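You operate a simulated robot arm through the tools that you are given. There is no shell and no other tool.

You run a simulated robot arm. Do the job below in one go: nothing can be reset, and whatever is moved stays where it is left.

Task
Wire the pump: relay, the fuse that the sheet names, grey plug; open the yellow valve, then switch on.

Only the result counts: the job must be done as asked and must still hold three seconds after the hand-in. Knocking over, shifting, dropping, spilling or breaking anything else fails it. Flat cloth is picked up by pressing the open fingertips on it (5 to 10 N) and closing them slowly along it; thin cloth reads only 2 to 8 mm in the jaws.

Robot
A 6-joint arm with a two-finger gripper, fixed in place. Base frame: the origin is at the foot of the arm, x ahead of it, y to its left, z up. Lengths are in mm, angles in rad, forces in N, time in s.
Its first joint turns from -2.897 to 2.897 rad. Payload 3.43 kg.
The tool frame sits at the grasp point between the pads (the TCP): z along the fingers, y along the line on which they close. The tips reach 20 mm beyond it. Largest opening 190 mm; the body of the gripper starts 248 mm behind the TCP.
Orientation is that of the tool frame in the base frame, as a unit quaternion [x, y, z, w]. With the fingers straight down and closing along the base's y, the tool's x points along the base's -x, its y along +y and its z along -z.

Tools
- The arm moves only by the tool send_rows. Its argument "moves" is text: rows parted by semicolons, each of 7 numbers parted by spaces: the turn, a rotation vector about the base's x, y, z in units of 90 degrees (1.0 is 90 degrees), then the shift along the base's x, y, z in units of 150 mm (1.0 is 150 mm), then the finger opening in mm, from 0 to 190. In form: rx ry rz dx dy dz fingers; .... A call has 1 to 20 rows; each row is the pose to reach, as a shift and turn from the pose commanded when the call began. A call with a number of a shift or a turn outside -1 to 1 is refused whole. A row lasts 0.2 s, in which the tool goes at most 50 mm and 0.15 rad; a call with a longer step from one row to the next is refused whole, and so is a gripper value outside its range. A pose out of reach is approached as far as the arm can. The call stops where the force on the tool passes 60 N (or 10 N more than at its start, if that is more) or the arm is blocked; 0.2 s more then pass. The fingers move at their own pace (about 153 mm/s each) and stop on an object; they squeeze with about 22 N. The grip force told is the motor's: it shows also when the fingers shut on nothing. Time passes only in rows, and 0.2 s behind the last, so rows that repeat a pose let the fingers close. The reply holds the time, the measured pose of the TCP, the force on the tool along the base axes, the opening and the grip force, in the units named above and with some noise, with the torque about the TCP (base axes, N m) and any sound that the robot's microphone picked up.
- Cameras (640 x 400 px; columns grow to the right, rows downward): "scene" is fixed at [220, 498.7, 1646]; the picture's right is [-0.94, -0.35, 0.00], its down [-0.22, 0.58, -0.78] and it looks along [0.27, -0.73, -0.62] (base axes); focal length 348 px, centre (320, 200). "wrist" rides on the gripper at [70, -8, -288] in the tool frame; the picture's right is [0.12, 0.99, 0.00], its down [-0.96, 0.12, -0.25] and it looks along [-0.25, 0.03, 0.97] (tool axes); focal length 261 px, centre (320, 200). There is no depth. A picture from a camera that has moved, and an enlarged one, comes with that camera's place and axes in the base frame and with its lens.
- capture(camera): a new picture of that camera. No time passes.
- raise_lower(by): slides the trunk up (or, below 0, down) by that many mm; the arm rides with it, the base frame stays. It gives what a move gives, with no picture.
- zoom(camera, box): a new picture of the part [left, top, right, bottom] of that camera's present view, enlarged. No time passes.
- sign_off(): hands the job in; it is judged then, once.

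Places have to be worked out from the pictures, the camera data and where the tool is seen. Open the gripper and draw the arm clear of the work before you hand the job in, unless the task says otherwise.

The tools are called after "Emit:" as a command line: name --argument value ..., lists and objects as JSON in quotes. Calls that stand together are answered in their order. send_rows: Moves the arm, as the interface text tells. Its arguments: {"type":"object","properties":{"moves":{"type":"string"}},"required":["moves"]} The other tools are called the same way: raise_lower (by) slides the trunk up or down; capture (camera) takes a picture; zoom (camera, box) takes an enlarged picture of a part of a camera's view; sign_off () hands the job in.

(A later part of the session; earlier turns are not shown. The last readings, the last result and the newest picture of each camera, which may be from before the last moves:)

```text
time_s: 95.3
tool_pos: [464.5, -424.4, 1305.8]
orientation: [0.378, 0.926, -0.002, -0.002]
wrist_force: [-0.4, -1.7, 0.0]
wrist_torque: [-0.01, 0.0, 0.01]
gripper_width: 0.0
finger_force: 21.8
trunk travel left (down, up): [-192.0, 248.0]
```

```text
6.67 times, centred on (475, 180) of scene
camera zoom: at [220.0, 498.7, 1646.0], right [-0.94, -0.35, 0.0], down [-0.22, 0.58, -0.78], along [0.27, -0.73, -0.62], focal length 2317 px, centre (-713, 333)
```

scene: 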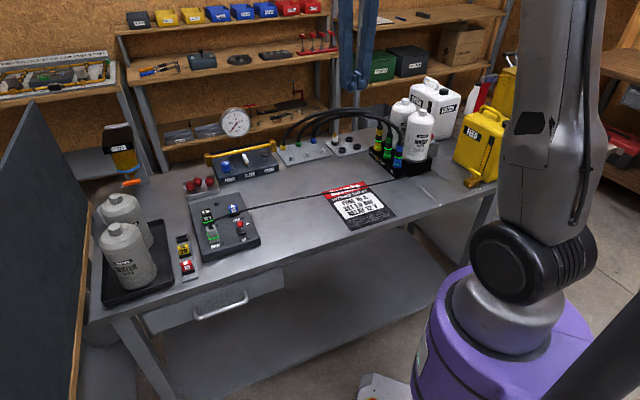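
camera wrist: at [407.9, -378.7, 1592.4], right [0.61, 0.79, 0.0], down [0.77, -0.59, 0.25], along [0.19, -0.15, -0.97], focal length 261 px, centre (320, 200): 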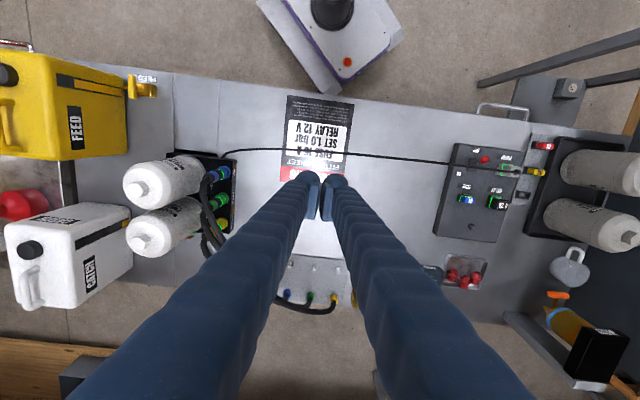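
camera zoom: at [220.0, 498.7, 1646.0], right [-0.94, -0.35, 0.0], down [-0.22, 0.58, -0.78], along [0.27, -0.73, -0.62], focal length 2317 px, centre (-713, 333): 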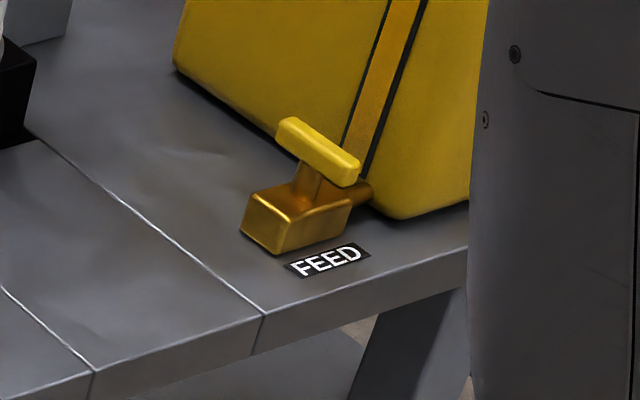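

The lever is a T-handle at ≈(63,-661,948), crosswise to the pipe (closed); my present yaw has the fingers closing along the pipe. Moving over it at a safe height for a closer look.

Emit:
send_rows --moves "0 0 0 -0.25 -0.12 0 0; 0 0 0 -0.5 -0.25 0 0; 0 0 0 -0.75 -0.38 0 0; 0 0 0 -1 -0.5 0 0"

Emit:
send_rows --moves "0 0 0 -0.25 -0.12 0 20; 0 0 0 -0.5 -0.25 0 60; 0 0 0 -0.75 -0.38 0 100; 0 0 0 -1 -0.5 0 100; 0 0 0 -1 -0.5 0 100"

Emit:
send_rows --moves "0 0 0 -0.2 -0.15 0 100; 0 0 0 -0.4 -0.3 0 100; 0 0 0 -0.55 -0.42 -0.15 100; 0 0 0 -0.55 -0.42 -0.4 100; 0 0 0 -0.55 -0.42 -0.6 100; 0 0 0 -0.55 -0.42 -0.6 100; 0 0 0 -0.55 -0.42 -0.6 100"

Emit:
capture --camera "wrist"

Emit:
capture --camera "scene"

```text
time_s: 96.3
tool_pos: [310.9, -497.6, 1312.1]
orientation: [0.378, 0.926, -0.001, -0.001]
wrist_force: [-0.3, -0.3, -0.3]
wrist_torque: [-0.01, -0.04, 0.04]
gripper_width: 0.0
finger_force: 22.6
trunk travel left (down, up): [-192.0, 248.0]
```

```text
time_s: 97.5
tool_pos: [163.1, -573.8, 1306.4]
orientation: [0.378, 0.926, -0.001, -0.001]
wrist_force: [-1.0, 0.3, -0.5]
wrist_torque: [0.04, 0.01, 0.0]
gripper_width: 99.9
finger_force: 0.0
trunk travel left (down, up): [-192.0, 248.0]
```

```text
time_s: 99.1
tool_pos: [79.9, -634.6, 1214.0]
orientation: [0.378, 0.926, -0.002, 0.0]
wrist_force: [-0.1, 0.2, 0.7]
wrist_torque: [-0.02, 0.02, -0.01]
gripper_width: 99.8
finger_force: 0.1
trunk travel left (down, up): [-192.0, 248.0]
```

```text
taken
camera wrist: at [24.0, -590.4, 1501.5], right [0.61, 0.79, 0.0], down [0.77, -0.59, 0.25], along [0.19, -0.15, -0.97], focal length 261 px, centre (320, 200)
```

wrist: 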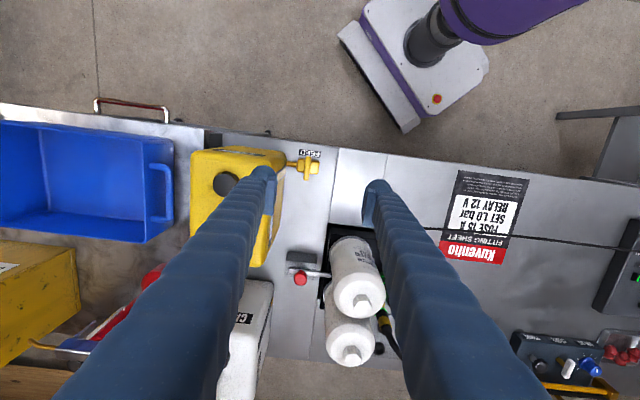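

```text
taken
```

scene: 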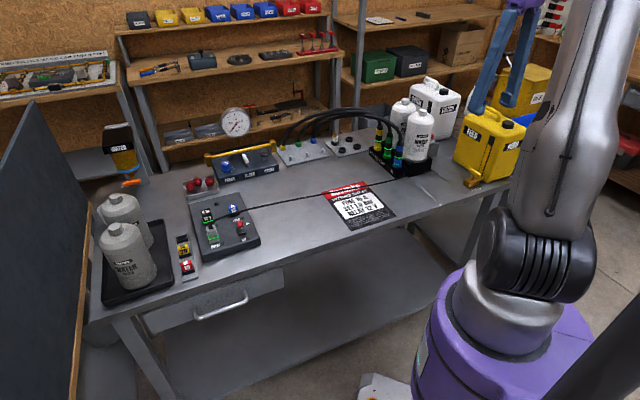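

The tap is in view. Zooming to measure the lever, the stem, and the gap to the can.

Emit:
zoom --camera "wrist" --box '[265, 135, 345, 195]'

Emit:
zoom --camera "wrist" --box '[180, 130, 340, 270]'

```text
6.67 times, centred on (305, 165) of wrist
camera zoom: at [24.0, -590.4, 1501.5], right [0.61, 0.79, 0.0], down [0.77, -0.59, 0.25], along [0.19, -0.15, -0.97], focal length 1738 px, centre (420, 433)
```

zoom: 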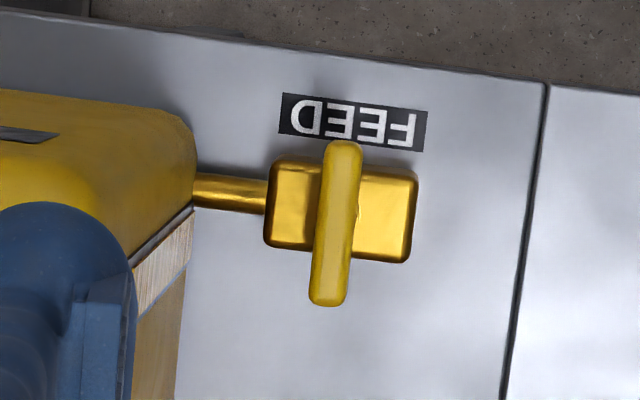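

```text
2.86 times, centred on (260, 200) of wrist
camera zoom: at [24.0, -590.4, 1501.5], right [0.61, 0.79, 0.0], down [0.77, -0.59, 0.25], along [0.19, -0.15, -0.97], focal length 745 px, centre (491, 200)
```

zoom: 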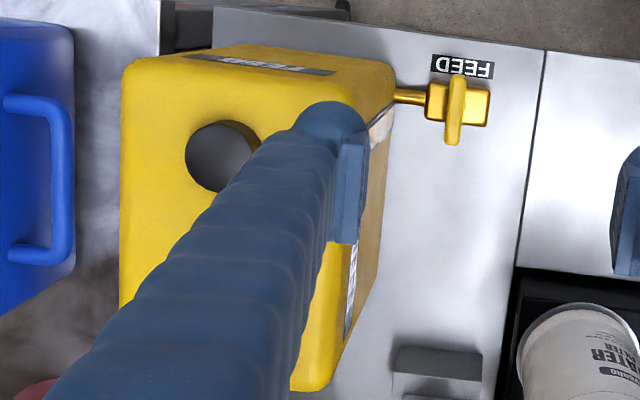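

Lever is ~53×12 mm, centred at ≈(65,-658); can face is ~48 mm away, so narrow fingers fit. Aligning above it with a 26 mm opening and lowering part-way.

Emit:
send_rows --moves "0 0 0 -0.05 -0.08 0 60; 0 0 0 -0.098 -0.16 0 26; 0 0 0 -0.098 -0.16 -0.1 26; 0 0 0 -0.098 -0.16 -0.35 26; 0 0 0 -0.098 -0.16 -0.6 26; 0 0 0 -0.098 -0.16 -0.85 26; 0 0 0 -0.098 -0.16 -1 26; 0 0 0 -0.098 -0.16 -1 26; 0 0 0 -0.098 -0.16 -1 26"

Emit:
capture --camera "wrist"

Emit:
zoom --camera "wrist" --box '[260, 130, 380, 220]'

Emit:
zoom --camera "scene" --box '[440, 130, 520, 200]'

```text
time_s: 101.1
tool_pos: [65.1, -658.5, 1064.4]
orientation: [0.378, 0.926, -0.001, 0.0]
wrist_force: [-0.5, -0.3, 0.1]
wrist_torque: [0.0, 0.03, 0.0]
gripper_width: 26.2
finger_force: 0.1
trunk travel left (down, up): [-192.0, 248.0]
```

```text
taken
camera wrist: at [8.7, -613.3, 1351.7], right [0.61, 0.79, 0.0], down [0.77, -0.59, 0.25], along [0.19, -0.15, -0.97], focal length 261 px, centre (320, 200)
```

wrist: 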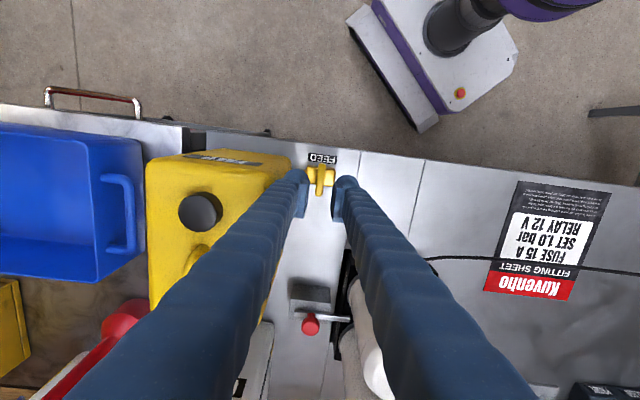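

```text
4.44 times, centred on (320, 175) of wrist
camera zoom: at [8.7, -613.3, 1351.7], right [0.61, 0.79, 0.0], down [0.77, -0.59, 0.25], along [0.19, -0.15, -0.97], focal length 1158 px, centre (320, 311)
```

zoom: 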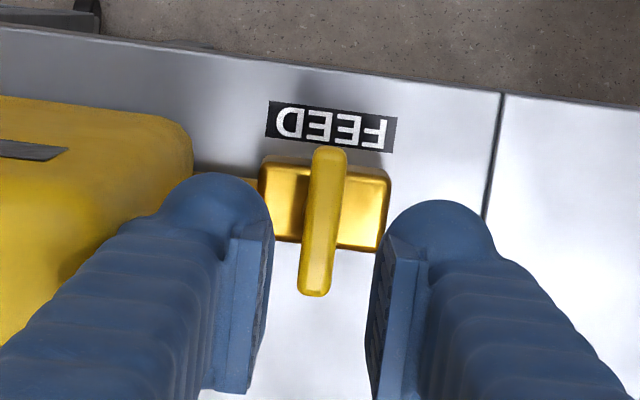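

```text
5.71 times, centred on (480, 165) of scene
camera zoom: at [220.0, 498.7, 1646.0], right [-0.94, -0.35, 0.0], down [-0.22, 0.58, -0.78], along [0.27, -0.73, -0.62], focal length 1986 px, centre (-594, 400)
```

zoom: 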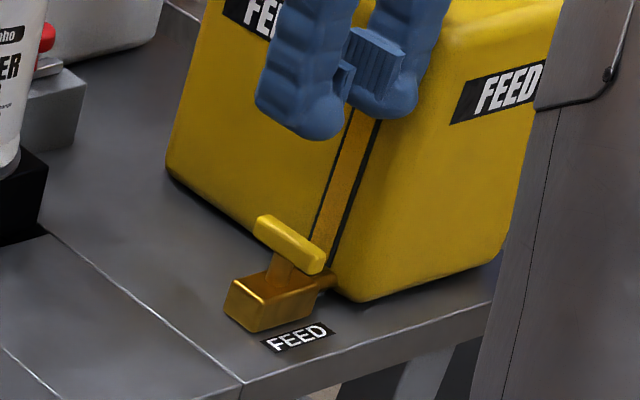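

Aligned over the handle. Lowering to just above it for a height check.

Emit:
send_rows --moves "0 0 0 0.009 -0.009 -0.15 26; 0 0 0 0.009 -0.009 -0.3 26; 0 0 0 0.009 -0.009 -0.42 26; 0 0 0 0.009 -0.009 -0.5 26; 0 0 0 0.009 -0.009 -0.5 26"

Emit:
zoom --camera "wrist" --box '[260, 130, 380, 220]'

Emit:
zoom --camera "scene" --box '[455, 155, 505, 205]'

```text
time_s: 102.3
tool_pos: [67.3, -659.2, 989.5]
orientation: [0.378, 0.926, -0.001, 0.0]
wrist_force: [-0.4, 0.2, -0.3]
wrist_torque: [0.04, 0.02, 0.04]
gripper_width: 26.2
finger_force: 0.1
trunk travel left (down, up): [-192.0, 248.0]
```

```text
4.44 times, centred on (320, 175) of wrist
camera zoom: at [11.9, -614.8, 1276.6], right [0.61, 0.79, 0.0], down [0.77, -0.59, 0.25], along [0.19, -0.15, -0.97], focal length 1158 px, centre (320, 311)
```

zoom: 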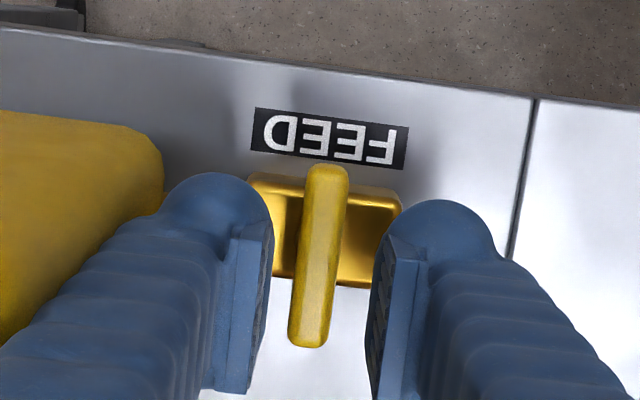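

```text
8.00 times, centred on (480, 180) of scene
camera zoom: at [220.0, 498.7, 1646.0], right [-0.94, -0.35, 0.0], down [-0.22, 0.58, -0.78], along [0.27, -0.73, -0.62], focal length 2781 px, centre (-960, 360)
```

zoom: 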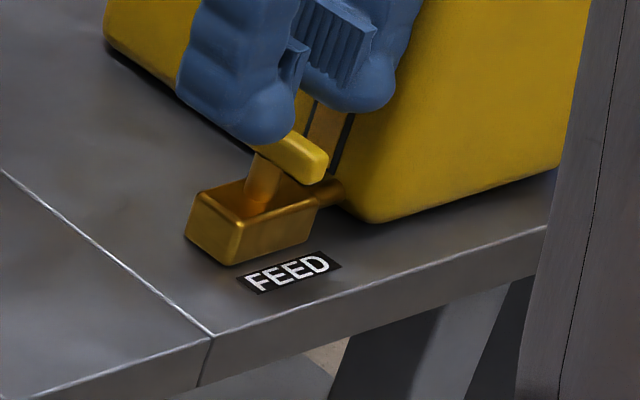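

Handle top is at z≈949 and centred. Lowering to TCP z≈957 and closing on the handle.

Emit:
send_rows --moves "0 0 0 0 0 -0.08 26; 0 0 0 0 0 -0.16 26; 0 0 0 0 0 -0.215 26; 0 0 0 0 0 -0.215 26; 0 0 0 0 0 -0.215 20; 0 0 0 0 0 -0.215 14; 0 0 0 0 0 -0.215 8; 0 0 0 0 0 -0.215 4; 0 0 0 0 0 -0.215 4"

Emit:
zoom --camera "wrist" --box '[260, 130, 380, 220]'

Emit:
zoom --camera "scene" --box '[455, 155, 505, 205]'

```text
time_s: 104.3
tool_pos: [67.9, -661.5, 959.0]
orientation: [0.378, 0.926, -0.002, 0.0]
wrist_force: [-13.5, -16.5, 9.5]
wrist_torque: [0.11, 0.36, 0.1]
gripper_width: 11.1
finger_force: 44.9
trunk travel left (down, up): [-192.0, 248.0]
```

```text
4.44 times, centred on (320, 175) of wrist
camera zoom: at [11.9, -615.7, 1246.3], right [0.61, 0.79, 0.0], down [0.77, -0.59, 0.25], along [0.19, -0.15, -0.97], focal length 1158 px, centre (320, 311)
```

zoom: 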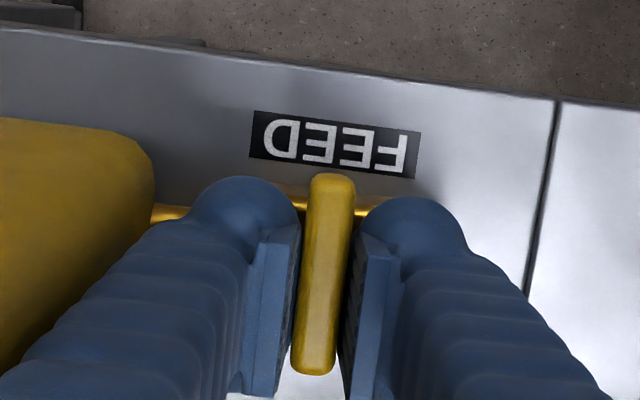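

```text
8.00 times, centred on (480, 180) of scene
camera zoom: at [220.0, 498.7, 1646.0], right [-0.94, -0.35, 0.0], down [-0.22, 0.58, -0.78], along [0.27, -0.73, -0.62], focal length 2781 px, centre (-960, 360)
```

zoom: 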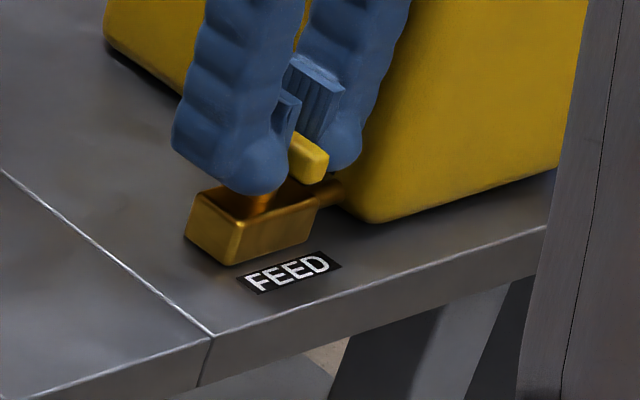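

Gripped, but ~20 N sideways shows I'm ~1 mm off, and ~3 mm off along the bar. Reopening slightly, recentring on the stem, and re-closing.

Emit:
send_rows --moves "0 0 0 0 0 0 14; 0 0 0 0 0 0 20; 0 0 0 -0.017 0.007 0 20; 0 0 0 -0.017 0.007 0 20; 0 0 0 -0.017 0.007 0 14; 0 0 0 -0.017 0.007 0 8; 0 0 0 -0.017 0.007 0 4; 0 0 0 -0.017 0.007 0 4"

Emit:
zoom --camera "wrist" --box '[260, 130, 380, 220]'

```text
time_s: 106.1
tool_pos: [65.7, -659.7, 958.7]
orientation: [0.377, 0.926, -0.003, 0.0]
wrist_force: [-12.3, -23.8, 25.6]
wrist_torque: [-0.02, 0.29, 0.06]
gripper_width: 10.9
finger_force: 44.2
trunk travel left (down, up): [-192.0, 248.0]
```

```text
4.44 times, centred on (320, 175) of wrist
camera zoom: at [9.9, -613.7, 1245.5], right [0.61, 0.79, 0.0], down [0.77, -0.59, 0.25], along [0.19, -0.15, -0.97], focal length 1158 px, centre (320, 311)
```

zoom: 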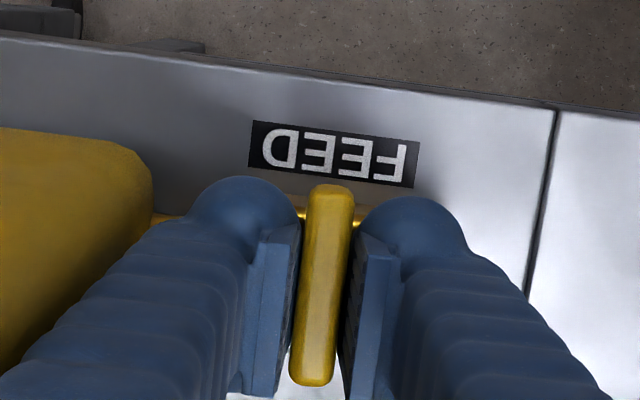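

Still ~25 N sideways and upward; easing the commanded pose 1 mm along −a and 1 mm up while gripping.

Emit:
send_rows --moves "0 0 0 -0.003 -0.003 0.004 4; 0 0 0 -0.006 -0.006 0.007 4; 0 0 0 -0.006 -0.006 0.007 4"

```text
time_s: 106.9
tool_pos: [65.6, -659.0, 958.2]
orientation: [0.378, 0.926, -0.001, -0.001]
wrist_force: [-0.9, -22.6, 8.6]
wrist_torque: [-0.46, -0.3, 0.06]
gripper_width: 11.1
finger_force: 44.7
trunk travel left (down, up): [-192.0, 248.0]
```

Reducing remaining side load a bit more.

Emit:
send_rows --moves "0 0 0 0 -0.004 0.002 4; 0 0 0 0 -0.007 0.003 4; 0 0 0 0 -0.007 0.003 4"

```text
time_s: 107.7
tool_pos: [65.4, -658.4, 958.1]
orientation: [0.378, 0.926, 0.0, -0.002]
wrist_force: [15.5, -7.3, -4.5]
wrist_torque: [-0.02, -0.16, -0.03]
gripper_width: 10.9
finger_force: 44.7
trunk travel left (down, up): [-192.0, 248.0]
```

Side load is small now. Testing rotation: clockwise 8° first, watching torque.

Emit:
send_rows --moves "0 0 -0.03 0 0 0 4; 0 0 -0.06 0 0 0 4; 0 0 -0.09 0 0 0 4; 0 0 -0.09 0 0 0 4"

Emit:
zoom --camera "scene" --box '[455, 155, 505, 205]'

Emit:
zoom --camera "wrist" --box '[260, 130, 380, 220]'

```text
time_s: 108.7
tool_pos: [64.4, -659.8, 959.0]
orientation: [0.443, 0.897, -0.001, -0.002]
wrist_force: [8.5, 9.1, -3.7]
wrist_torque: [0.37, 0.21, 1.3]
gripper_width: 14.0
finger_force: 45.1
trunk travel left (down, up): [-192.0, 248.0]
```

```text
8.00 times, centred on (480, 180) of scene
camera zoom: at [220.0, 498.7, 1646.0], right [-0.94, -0.35, 0.0], down [-0.22, 0.58, -0.78], along [0.27, -0.73, -0.62], focal length 2781 px, centre (-960, 360)
```

zoom: 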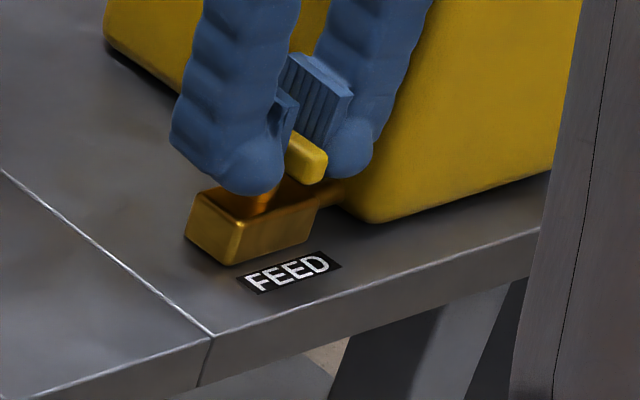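

```text
4.44 times, centred on (320, 175) of wrist
camera zoom: at [16.3, -607.5, 1247.4], right [0.72, 0.7, 0.0], down [0.68, -0.69, 0.24], along [0.17, -0.18, -0.97], focal length 1158 px, centre (320, 311)
```

zoom: 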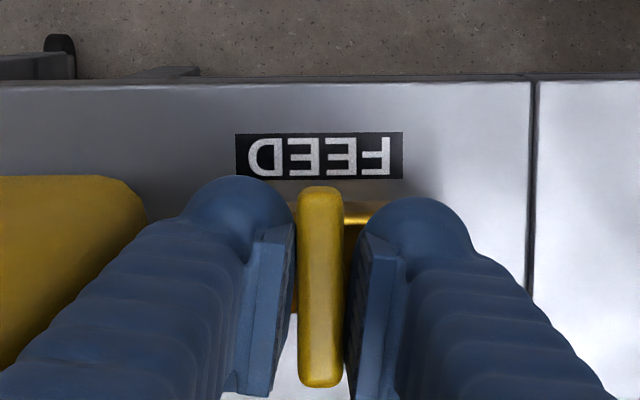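

Clockwise is blocked (lever stayed, fingers were forced apart). Trying the other way.

Emit:
send_rows --moves "0 0 0.04 0 0 0 4; 0 0 0.08 0 0 0 4; 0 0 0.12 0 0 0 4; 0 0 0.16 0 0 0 4; 0 0 0.19 0 0 0 4; 0 0 0.19 0 0 0 4"

Emit:
zoom --camera "wrist" --box '[260, 130, 380, 220]'

Emit:
zoom --camera "scene" --box '[455, 155, 505, 205]'

```text
time_s: 110.1
tool_pos: [65.6, -659.2, 961.4]
orientation: [0.305, 0.953, -0.001, -0.001]
wrist_force: [18.8, 21.2, -4.5]
wrist_torque: [0.22, -0.15, -0.04]
gripper_width: 11.1
finger_force: 44.5
trunk travel left (down, up): [-192.0, 248.0]
```

```text
4.44 times, centred on (320, 175) of wrist
camera zoom: at [4.0, -623.5, 1247.9], right [0.48, 0.88, 0.0], down [0.85, -0.46, 0.25], along [0.21, -0.12, -0.97], focal length 1158 px, centre (320, 311)
```

zoom: 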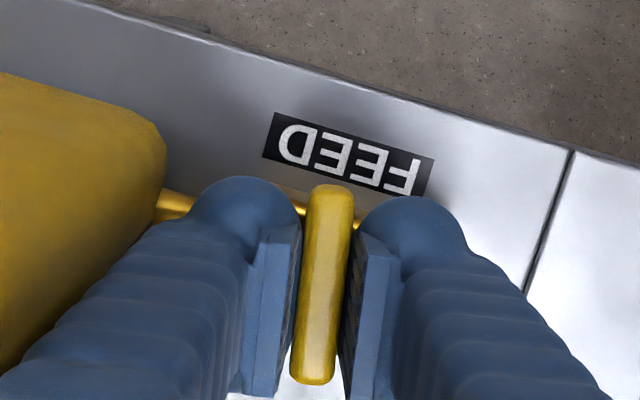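

```text
8.00 times, centred on (480, 180) of scene
camera zoom: at [220.0, 498.7, 1646.0], right [-0.94, -0.35, 0.0], down [-0.22, 0.58, -0.78], along [0.27, -0.73, -0.62], focal length 2781 px, centre (-960, 360)
```

zoom: 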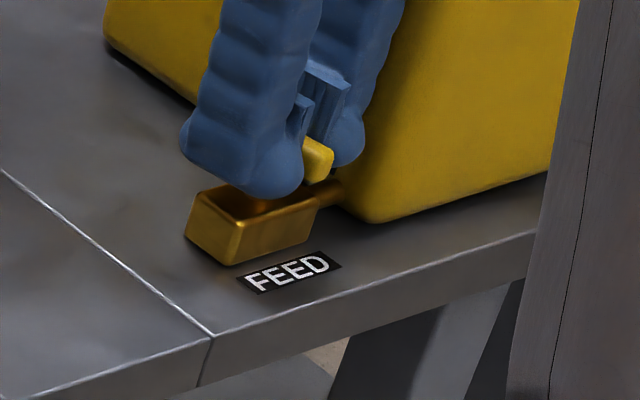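

Counter-clockwise it turns freely. Continuing in chunks with a small correction for the side force.

Emit:
send_rows --moves "0 0 0.02 0.005 0.005 0 4; 0 0 0.07 0.005 0.005 0 4; 0 0 0.12 0.005 0.005 0 4; 0 0 0.17 0.005 0.005 0 4; 0 0 0.22 0.005 0.005 0 4; 0 0 0.27 0.005 0.005 0 4; 0 0 0.27 0.005 0.005 0 4"

```text
time_s: 111.7
tool_pos: [65.8, -657.7, 961.9]
orientation: [0.097, 0.995, 0.0, -0.001]
wrist_force: [6.6, 27.9, -11.6]
wrist_torque: [0.2, 0.01, -0.08]
gripper_width: 11.2
finger_force: 44.3
trunk travel left (down, up): [-192.0, 248.0]
```

Turning well (yaw −11°). Continuing with a +y correction.

Emit:
send_rows --moves "0 0 0.02 0.001 0.007 -0.003 4; 0 0 0.07 0.001 0.008 -0.003 4; 0 0 0.12 0.001 0.008 -0.003 4; 0 0 0.17 0.001 0.008 -0.003 4; 0 0 0.22 0.001 0.008 -0.003 4; 0 0 0.27 0.001 0.008 -0.003 4; 0 0 0.27 0.001 0.008 -0.003 4"

Emit:
zoom --camera "wrist" --box '[260, 130, 380, 220]'

Emit:
zoom --camera "scene" --box '[455, 155, 505, 205]'

```text
time_s: 113.3
tool_pos: [66.4, -656.5, 960.6]
orientation: [-0.116, 0.993, -0.001, 0.0]
wrist_force: [5.2, 28.3, 0.4]
wrist_torque: [0.2, 0.15, -0.07]
gripper_width: 11.1
finger_force: 44.4
trunk travel left (down, up): [-192.0, 248.0]
```

```text
4.44 times, centred on (320, 175) of wrist
camera zoom: at [-0.5, -679.5, 1248.1], right [-0.34, 0.94, 0.0], down [0.91, 0.33, 0.25], along [0.23, 0.08, -0.97], focal length 1158 px, centre (320, 311)
```

zoom: 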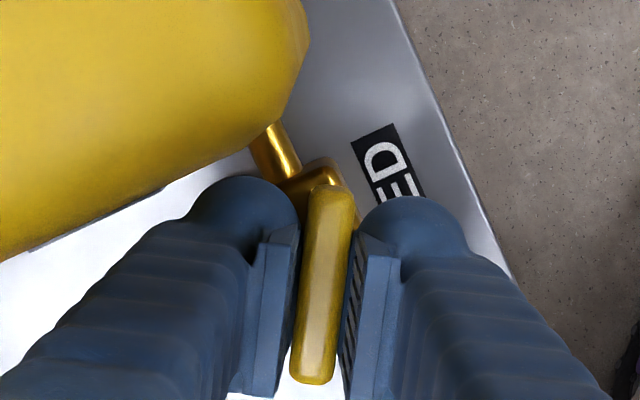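

```text
8.00 times, centred on (480, 180) of scene
camera zoom: at [220.0, 498.7, 1646.0], right [-0.94, -0.35, 0.0], down [-0.22, 0.58, -0.78], along [0.27, -0.73, -0.62], focal length 2781 px, centre (-960, 360)
```

zoom: 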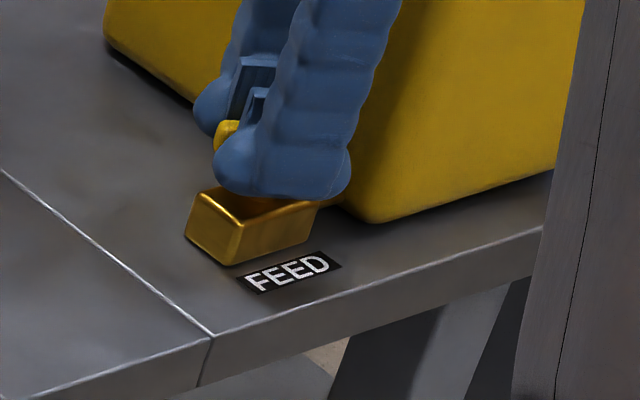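

Lever past 57°. Continuing the last ~33° with a further +y easing.

Emit:
send_rows --moves "0 0 0 0.002 0.008 0 4; 0 0 0.05 0.002 0.01 0 4; 0 0 0.1 0.002 0.01 0 4; 0 0 0.15 0.002 0.01 0 4; 0 0 0.2 0.002 0.01 0 4; 0 0 0.25 0.002 0.01 0 4; 0 0 0.25 0.002 0.01 0 4"

```text
time_s: 114.9
tool_pos: [64.1, -655.8, 961.6]
orientation: [-0.306, 0.952, -0.001, 0.0]
wrist_force: [-2.7, 25.6, -1.0]
wrist_torque: [0.05, 0.29, -0.04]
gripper_width: 11.0
finger_force: 44.5
trunk travel left (down, up): [-192.0, 248.0]
```

Yaw 35.6°; finishing to the end of travel.

Emit:
send_rows --moves "0 0 0.04 0 0.006 0 4; 0 0 0.08 0 0.008 0 4; 0 0 0.115 0 0.008 0 4; 0 0 0.115 0 0.008 0 4"

Emit:
zoom --camera "wrist" --box '[260, 130, 380, 220]'

Emit:
zoom --camera "scene" --box '[455, 155, 505, 205]'

```text
time_s: 115.9
tool_pos: [64.9, -655.3, 961.9]
orientation: [-0.391, 0.92, -0.002, -0.001]
wrist_force: [-3.5, 16.4, 7.5]
wrist_torque: [0.22, -0.02, -0.93]
gripper_width: 11.3
finger_force: 44.6
trunk travel left (down, up): [-192.0, 248.0]
```

```text
4.44 times, centred on (320, 175) of wrist
camera zoom: at [21.8, -709.9, 1248.3], right [-0.8, 0.6, 0.0], down [0.58, 0.77, 0.25], along [0.15, 0.19, -0.97], focal length 1158 px, centre (320, 311)
```

zoom: 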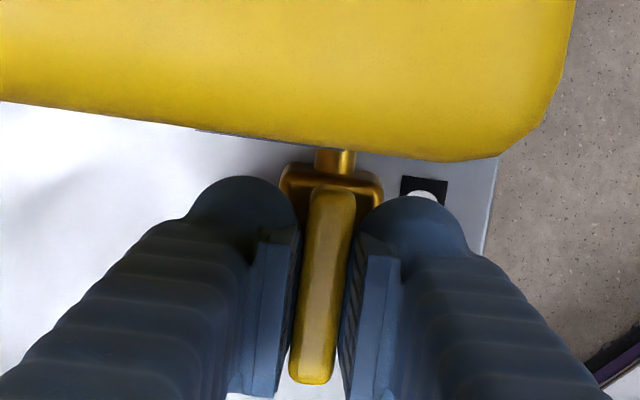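

```text
8.00 times, centred on (480, 180) of scene
camera zoom: at [220.0, 498.7, 1646.0], right [-0.94, -0.35, 0.0], down [-0.22, 0.58, -0.78], along [0.27, -0.73, -0.62], focal length 2781 px, centre (-960, 360)
```

zoom: 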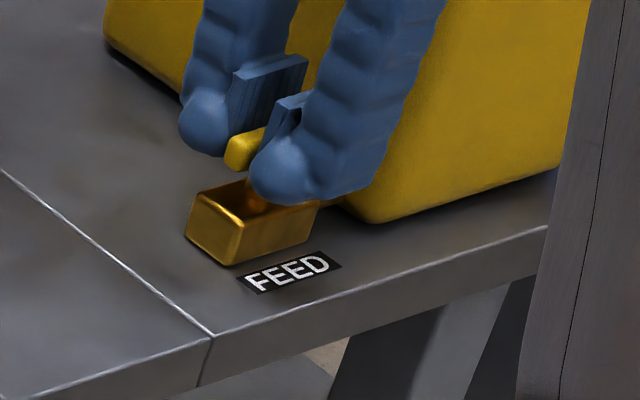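

The handle is now in line with the pipe and against its stop: valve open. Releasing and rising straight up.

Emit:
send_rows --moves "0 0 0 0 0 0 14; 0 0 0 0 0 0 24; 0 0 0 0 0 0 28; 0 0 0 0 0 0.15 28; 0 0 0 0 0 0.4 28; 0 0 0 0 0 0.7 28; 0 0 0 0 0 1 28; 0 0 0 0 0 1 28"

Emit:
zoom --camera "wrist" --box '[260, 120, 380, 220]'

Emit:
zoom --camera "scene" --box '[455, 155, 505, 205]'

Emit:
capture --camera "scene"

```text
time_s: 117.7
tool_pos: [65.4, -655.6, 1105.0]
orientation: [-0.391, 0.92, -0.002, 0.001]
wrist_force: [-0.6, 0.4, 0.0]
wrist_torque: [-0.06, 0.02, -0.01]
gripper_width: 27.7
finger_force: 0.1
trunk travel left (down, up): [-192.0, 248.0]
```

```text
4.00 times, centred on (320, 170) of wrist
camera zoom: at [21.6, -710.5, 1392.8], right [-0.8, 0.6, 0.0], down [0.58, 0.77, 0.25], along [0.15, 0.2, -0.97], focal length 1043 px, centre (320, 320)
```

zoom: 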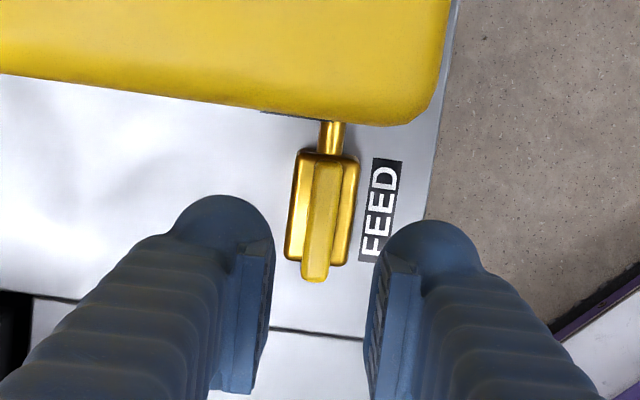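

```text
8.00 times, centred on (480, 180) of scene
camera zoom: at [220.0, 498.7, 1646.0], right [-0.94, -0.35, 0.0], down [-0.22, 0.58, -0.78], along [0.27, -0.73, -0.62], focal length 2781 px, centre (-960, 360)
```

zoom: 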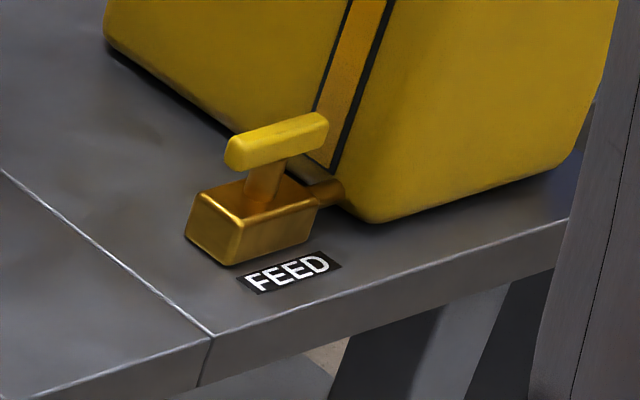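

```text
taken
```

scene: 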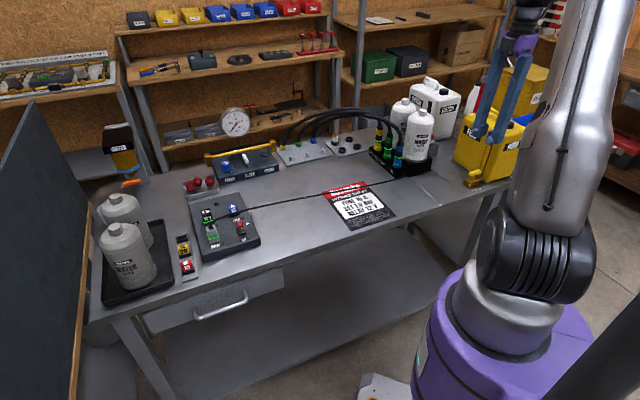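

Valve handle now lies along the pipe and stays; the can hasn't moved. Retracing the safe route back to the panel.

Emit:
send_rows --moves "0 0 0 0 0 0.3 20; 0 0 0 0 0 0.6 0; 0 0 0 0 0 0.9 0; 0 0 0 0.1 0.1 1 0; 0 0 0 0.35 0.28 1 0; 0 0 0 0.62 0.45 1 0; 0 0 0 0.62 0.45 1 0"

Emit:
send_rows --moves "0 0 0 0.25 0.14 0.1 0; 0 0 0 0.5 0.28 0.2 0; 0 0 0 0.75 0.42 0.3 0; 0 0 0 1 0.55 0.35 0"

Emit:
send_rows --moves "0 0 0 0.25 0.15 0 0; 0 0 0 0.5 0.3 0 0; 0 0 0 0.75 0.45 0 0; 0 0 0 1 0.6 0 0"

Emit:
send_rows --moves "0 0 0 0.2 0.22 0 0; 0 0 0 0.42 0.44 0 0; 0 0 0 0.64 0.66 0 0; 0 0 0 0.86 0.88 0 0; 0 0 0 1 1 0 0; 0 0 0 1 1 0 0"

```text
time_s: 119.3
tool_pos: [159.4, -583.7, 1261.2]
orientation: [-0.391, 0.92, -0.002, 0.001]
wrist_force: [-0.5, -0.1, -0.3]
wrist_torque: [-0.02, 0.0, 0.01]
gripper_width: 0.0
finger_force: 22.3
trunk travel left (down, up): [-192.0, 248.0]
```

```text
time_s: 120.3
tool_pos: [306.1, -505.4, 1311.6]
orientation: [-0.39, 0.921, -0.001, 0.0]
wrist_force: [-0.3, 0.4, -0.2]
wrist_torque: [0.0, 0.06, 0.01]
gripper_width: 0.3
finger_force: 22.0
trunk travel left (down, up): [-192.0, 248.0]
```

```text
time_s: 121.3
tool_pos: [460.5, -412.4, 1311.4]
orientation: [-0.391, 0.92, -0.001, -0.001]
wrist_force: [-0.1, 0.1, -0.2]
wrist_torque: [-0.02, 0.09, 0.0]
gripper_width: 0.0
finger_force: 21.9
trunk travel left (down, up): [-192.0, 248.0]
```

```text
time_s: 122.7
tool_pos: [609.0, -265.6, 1312.6]
orientation: [-0.39, 0.921, 0.0, 0.0]
wrist_force: [0.1, -0.8, 0.4]
wrist_torque: [0.02, -0.03, 0.03]
gripper_width: 0.0
finger_force: 22.1
trunk travel left (down, up): [-192.0, 248.0]
```

Now moving to a spot in front of the switch, staying high, to view it.

Emit:
send_rows --moves "0 0 0 0.08 0.25 -0.05 0; 0 0 0 0.16 0.5 -0.1 0; 0 0 0 0.24 0.75 -0.15 0; 0 0 0 0.32 1 -0.2 0; 0 0 0 0.32 1 -0.2 0"

Emit:
send_rows --moves "0 0 0 0 0.14 -0.2 0; 0 0 0 0 0.28 -0.4 0; 0 0 0 0 0.28 -0.65 0; 0 0 0 0 0.28 -0.8 0; 0 0 0 0 0.28 -0.8 0; 0 0 0 0 0.28 -0.8 0"

Emit:
capture --camera "wrist"

Emit:
zoom --camera "wrist" --box '[220, 80, 340, 180]'

Emit:
zoom --camera "scene" --box '[190, 180, 270, 250]'

```text
time_s: 123.9
tool_pos: [656.6, -113.9, 1284.5]
orientation: [-0.392, 0.92, -0.003, 0.0]
wrist_force: [-0.4, 0.7, 0.4]
wrist_torque: [-0.15, -0.01, -0.01]
gripper_width: 0.0
finger_force: 22.0
trunk travel left (down, up): [-192.0, 248.0]
```

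```text
time_s: 125.3
tool_pos: [658.0, -73.5, 1163.8]
orientation: [-0.392, 0.92, 0.0, 0.0]
wrist_force: [-0.9, 0.6, -0.2]
wrist_torque: [0.0, 0.02, 0.0]
gripper_width: 0.0
finger_force: 21.8
trunk travel left (down, up): [-192.0, 248.0]
```

```text
taken
camera wrist: at [614.4, -129.4, 1451.2], right [-0.8, 0.6, 0.0], down [0.58, 0.77, 0.25], along [0.15, 0.2, -0.97], focal length 261 px, centre (320, 200)
```

wrist: 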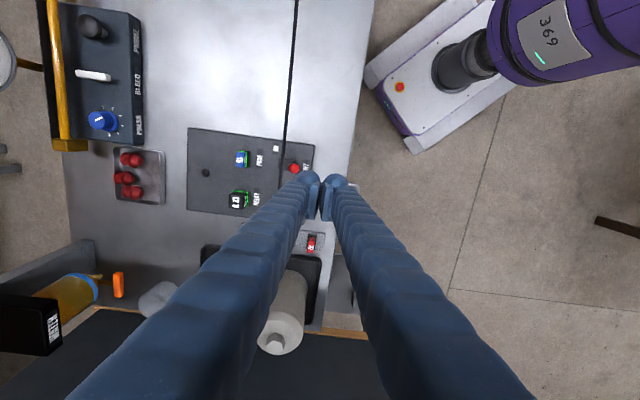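

```text
4.00 times, centred on (280, 130) of wrist
camera zoom: at [614.4, -129.4, 1451.2], right [-0.8, 0.6, 0.0], down [0.58, 0.77, 0.25], along [0.15, 0.2, -0.97], focal length 1043 px, centre (480, 480)
```

zoom: 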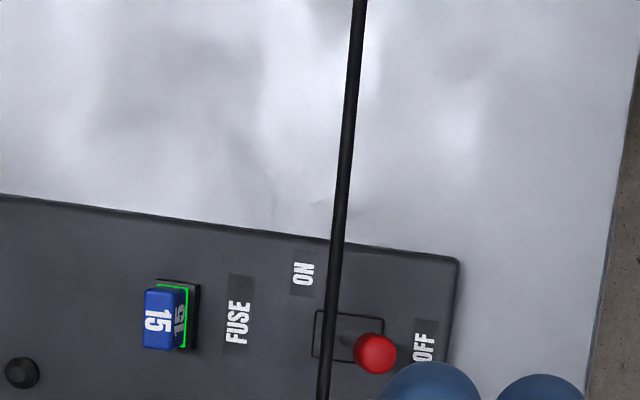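

```text
5.71 times, centred on (230, 215) of scene
camera zoom: at [220.0, 498.7, 1646.0], right [-0.94, -0.35, 0.0], down [-0.22, 0.58, -0.78], along [0.27, -0.73, -0.62], focal length 1986 px, centre (834, 114)
```

zoom: 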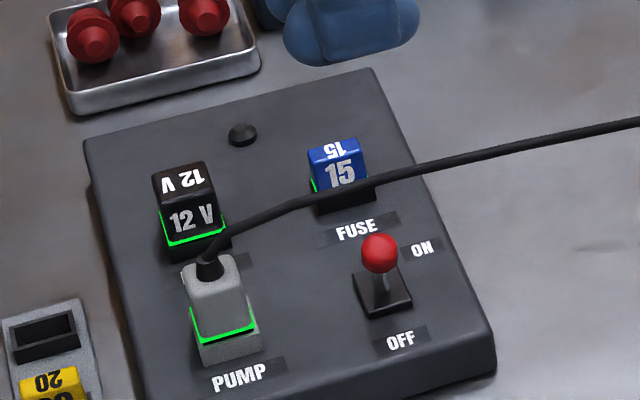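

Ball is at ≈(690.5,-109.5,972), the cable passes over the switch at z≈1002. I'll tilt the tool 30° so the fingertips reach in under the cable from the front, then lower.

Emit:
send_rows --moves "-0.0582 -0.0597 0 0 0 0 0; -0.1164 -0.1194 0 0 0 -0.1 0; -0.1745 -0.179 0 0 0 -0.25 0; -0.2327 -0.2387 0 0 0 -0.45 0; -0.2327 -0.2387 0 0 0 -0.65 0; -0.2327 -0.2387 0 0.012 -0.024 -0.85 0; -0.2327 -0.2387 0 0.025 -0.047 -1 0; -0.2327 -0.2387 0 0.025 -0.047 -1 0; -0.2327 -0.2387 0 0.025 -0.047 -1 0"

Emit:
zoom --camera "wrist" --box '[240, 120, 400, 240]'

Emit:
zoom --camera "scene" --box '[190, 190, 280, 260]'

```text
time_s: 127.3
tool_pos: [658.2, -81.6, 1011.1]
orientation: [-0.378, 0.889, -0.24, 0.099]
wrist_force: [-0.6, -1.0, -0.4]
wrist_torque: [0.04, -0.01, -0.02]
gripper_width: 0.1
finger_force: 22.3
trunk travel left (down, up): [-192.0, 248.0]
```

```text
3.33 times, centred on (320, 180) of wrist
camera zoom: at [512.7, -35.5, 1264.5], right [-0.7, 0.51, -0.5], down [0.51, 0.85, 0.15], along [0.5, -0.15, -0.85], focal length 869 px, centre (320, 267)
```

zoom: 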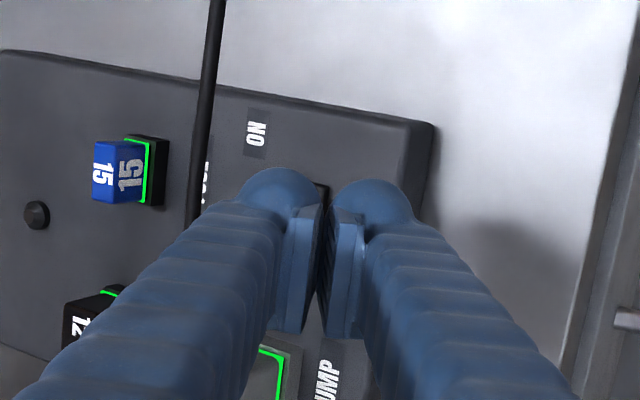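

```text
5.71 times, centred on (235, 225) of scene
camera zoom: at [220.0, 498.7, 1646.0], right [-0.94, -0.35, 0.0], down [-0.22, 0.58, -0.78], along [0.27, -0.73, -0.62], focal length 1986 px, centre (806, 57)
```

zoom: 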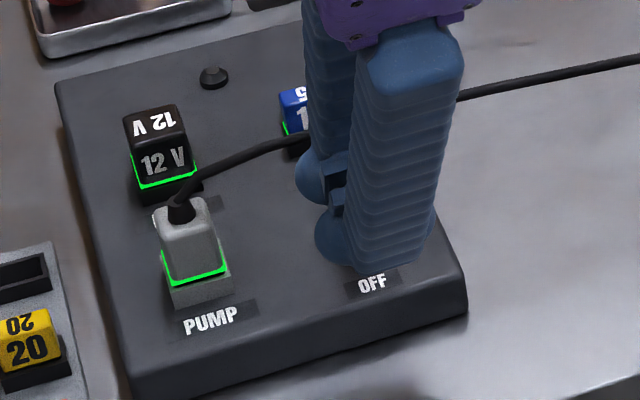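

Tilted correctly and in front of the ball. Lowering 30 mm, then pushing toward ON in stages.

Emit:
send_rows --moves "0 0 0 0.004 0.005 -0.1 0; 0 0 0 0.009 0.01 -0.2 0; 0 0 0 0.009 0.01 -0.2 0; 0 0 0 0.033 -0.013 -0.2 0; 0 0 0 0.057 -0.037 -0.2 0; 0 0 0 0.081 -0.06 -0.2 0; 0 0 0 0.105 -0.083 -0.2 0; 0 0 0 0.105 -0.083 -0.2 0"

Emit:
zoom --camera "wrist" --box '[240, 120, 400, 240]'

Emit:
zoom --camera "scene" --box '[190, 190, 280, 260]'

```text
time_s: 129.1
tool_pos: [674.6, -92.9, 985.1]
orientation: [-0.377, 0.888, -0.243, 0.102]
wrist_force: [-13.8, 11.8, 51.3]
wrist_torque: [-1.0, -0.81, -0.09]
gripper_width: 0.1
finger_force: 22.5
trunk travel left (down, up): [-192.0, 248.0]
```

```text
3.33 times, centred on (320, 180) of wrist
camera zoom: at [526.6, -46.4, 1237.2], right [-0.7, 0.51, -0.5], down [0.51, 0.85, 0.15], along [0.51, -0.15, -0.85], focal length 869 px, centre (320, 267)
```

zoom: 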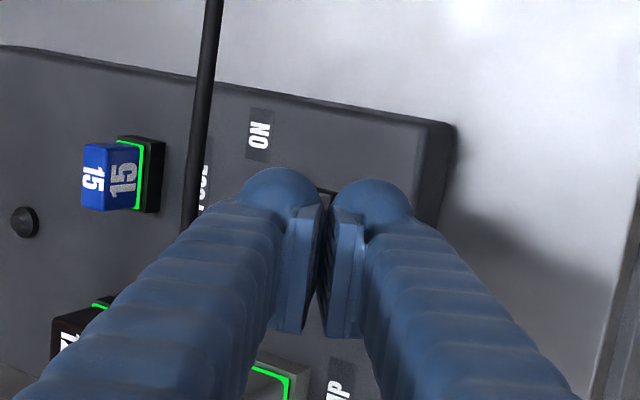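

```text
5.71 times, centred on (235, 225) of scene
camera zoom: at [220.0, 498.7, 1646.0], right [-0.94, -0.35, 0.0], down [-0.22, 0.58, -0.78], along [0.27, -0.73, -0.62], focal length 1986 px, centre (806, 57)
```

zoom: 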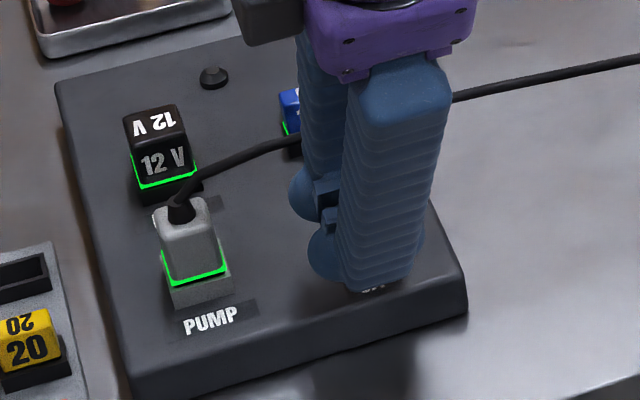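

The fingertip's end face is pressing on top of the ball — too high. Backing off and lowering ~17 mm so the front face meets the ball.

Emit:
send_rows --moves "0 0 0 -0.02 0.02 0.03 0; 0 0 0 -0.07 0.07 0.03 0; 0 0 0 -0.13 0.126 0.02 0; 0 0 0 -0.13 0.126 -0.05 0; 0 0 0 -0.13 0.126 -0.11 0; 0 0 0 -0.13 0.126 -0.11 0"

Emit:
zoom --camera "scene" --box '[210, 200, 270, 250]'

Emit:
zoom --camera "wrist" --box '[260, 110, 380, 200]'

```text
time_s: 130.5
tool_pos: [655.4, -76.4, 966.1]
orientation: [-0.377, 0.889, -0.239, 0.1]
wrist_force: [-0.1, -0.7, 0.1]
wrist_torque: [0.0, 0.0, -0.01]
gripper_width: 0.0
finger_force: 21.9
trunk travel left (down, up): [-192.0, 248.0]
```

```text
8.00 times, centred on (240, 225) of scene
camera zoom: at [220.0, 498.7, 1646.0], right [-0.94, -0.35, 0.0], down [-0.22, 0.58, -0.78], along [0.27, -0.73, -0.62], focal length 2781 px, centre (960, 0)
```

zoom: 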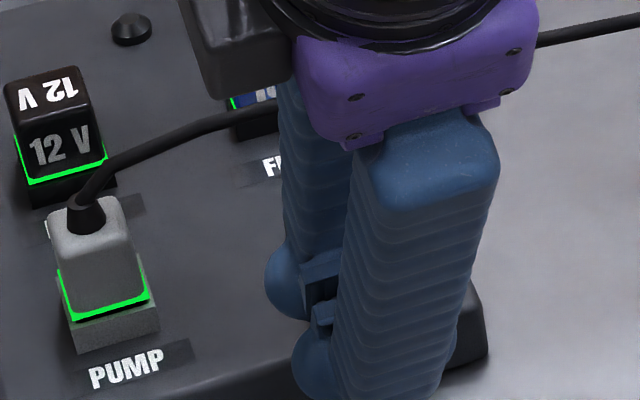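

```text
4.44 times, centred on (320, 155) of wrist
camera zoom: at [508.9, -28.2, 1218.5], right [-0.7, 0.51, -0.5], down [0.51, 0.85, 0.15], along [0.5, -0.15, -0.85], focal length 1158 px, centre (320, 400)
```

zoom: 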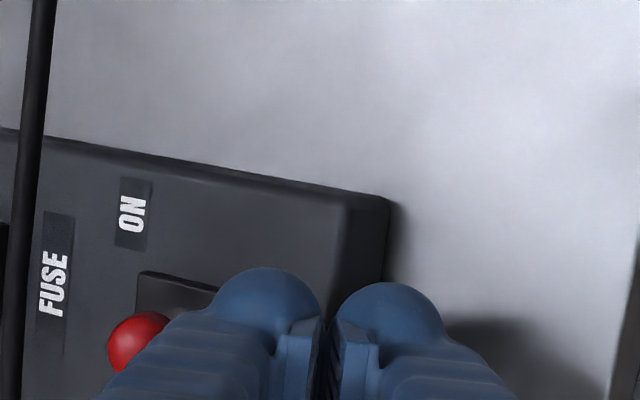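

Ball still in OFF position. Pushing toward ON at the lower height, 30 mm first.

Emit:
send_rows --moves "0 0 0 0.03 -0.029 0 0; 0 0 0 0.06 -0.058 0 0; 0 0 0 0.085 -0.083 0 0; 0 0 0 0.105 -0.102 0 0; 0 0 0 0.125 -0.122 0 0; 0 0 0 0.143 -0.14 0 0; 0 0 0 0.143 -0.14 0 0"

Emit:
zoom --camera "scene" --box '[210, 200, 270, 250]'

Emit:
zoom --camera "wrist" --box '[240, 110, 380, 220]'

```text
time_s: 132.1
tool_pos: [678.9, -96.0, 964.6]
orientation: [-0.378, 0.889, -0.24, 0.099]
wrist_force: [-0.1, 0.5, 0.2]
wrist_torque: [0.02, -0.02, 0.0]
gripper_width: 0.2
finger_force: 21.6
trunk travel left (down, up): [-192.0, 248.0]
```

```text
8.00 times, centred on (240, 225) of scene
camera zoom: at [220.0, 498.7, 1646.0], right [-0.94, -0.35, 0.0], down [-0.22, 0.58, -0.78], along [0.27, -0.73, -0.62], focal length 2781 px, centre (960, 0)
```

zoom: 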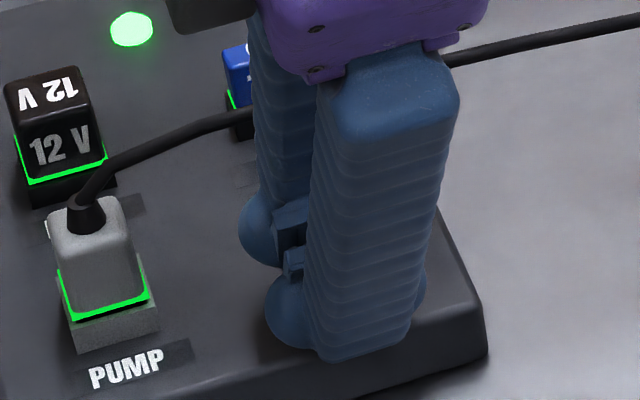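

```text
3.64 times, centred on (310, 165) of wrist
camera zoom: at [532.3, -48.7, 1217.6], right [-0.7, 0.51, -0.5], down [0.51, 0.85, 0.15], along [0.5, -0.15, -0.85], focal length 948 px, centre (356, 327)
```

zoom: 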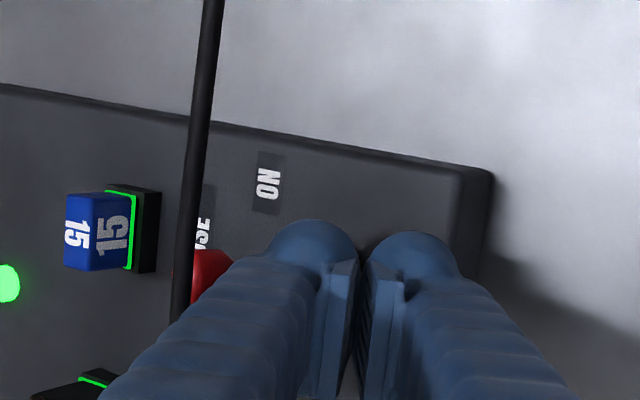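

The panel lamp lit green — the switch snapped to ON. Backing away to the front, then rising clear.

Emit:
send_rows --moves "0 0 0 -0.08 0.078 0 0; 0 0 0 -0.2 0.195 0 0; 0 0 0 -0.3 0.29 0.1 0; 0 0 0 -0.3 0.29 0.35 0; 0 0 0 -0.3 0.29 0.6 20; 0 0 0 -0.3 0.29 0.85 40; 0 0 0 -0.3 0.29 1 60; 0 0 0 -0.3 0.29 1 60"

Emit:
send_rows --moves "0.0582 0.0597 0 0 0 0.2 60; 0.1164 0.1194 0 0 0 0.4 80; 0.1745 0.179 0 -0.1 0.1 0.65 100; 0.2327 0.2387 0 -0.2 0.2 0.9 100; 0.2327 0.2387 0 -0.3 0.35 1 100; 0.2327 0.2387 0 -0.3 0.35 1 100"

Emit:
capture --camera "scene"

Emit:
zoom --camera "scene" --box '[170, 170, 280, 260]'

Emit:
zoom --camera "scene" --box '[360, 80, 520, 210]'

Emit:
capture --camera "wrist"

```text
time_s: 133.9
tool_pos: [633.4, -52.4, 1115.2]
orientation: [-0.378, 0.889, -0.24, 0.1]
wrist_force: [-0.3, 0.4, 0.1]
wrist_torque: [-0.02, 0.02, 0.0]
gripper_width: 60.1
finger_force: 0.1
trunk travel left (down, up): [-192.0, 248.0]
```

```text
time_s: 135.3
tool_pos: [588.4, 1.5, 1268.1]
orientation: [-0.391, 0.92, -0.002, 0.0]
wrist_force: [0.5, 0.5, 0.2]
wrist_torque: [-0.15, 0.03, -0.01]
gripper_width: 100.2
finger_force: 0.1
trunk travel left (down, up): [-192.0, 248.0]
```

```text
taken
```

scene: 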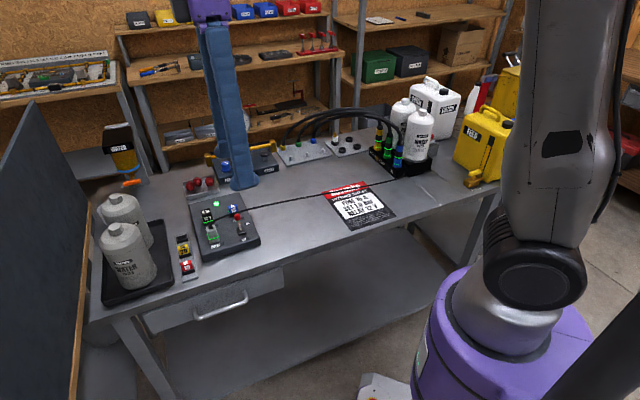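

```text
4.44 times, centred on (225, 215) of scene
camera zoom: at [220.0, 498.7, 1646.0], right [-0.94, -0.35, 0.0], down [-0.22, 0.58, -0.78], along [0.27, -0.73, -0.62], focal length 1545 px, centre (742, 133)
```

zoom: 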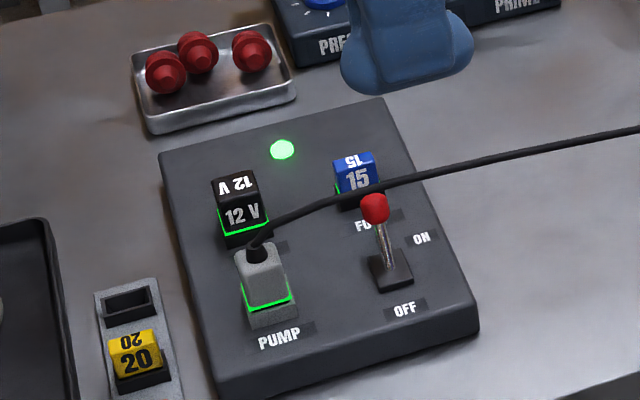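

```text
3.08 times, centred on (440, 145) of scene
camera zoom: at [220.0, 498.7, 1646.0], right [-0.94, -0.35, 0.0], down [-0.22, 0.58, -0.78], along [0.27, -0.73, -0.62], focal length 1070 px, centre (-49, 369)
```

zoom: 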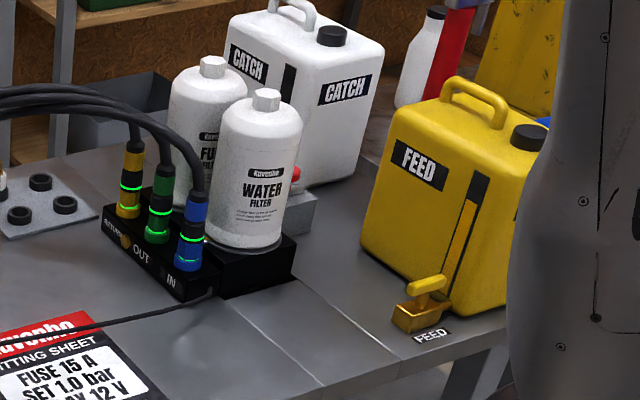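

```text
taken
camera wrist: at [545.5, -53.2, 1554.7], right [-0.8, 0.6, 0.0], down [0.58, 0.77, 0.25], along [0.15, 0.2, -0.97], focal length 261 px, centre (320, 200)
```

wrist: 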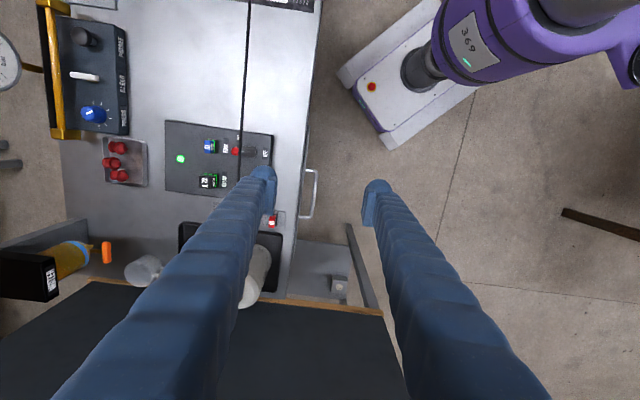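

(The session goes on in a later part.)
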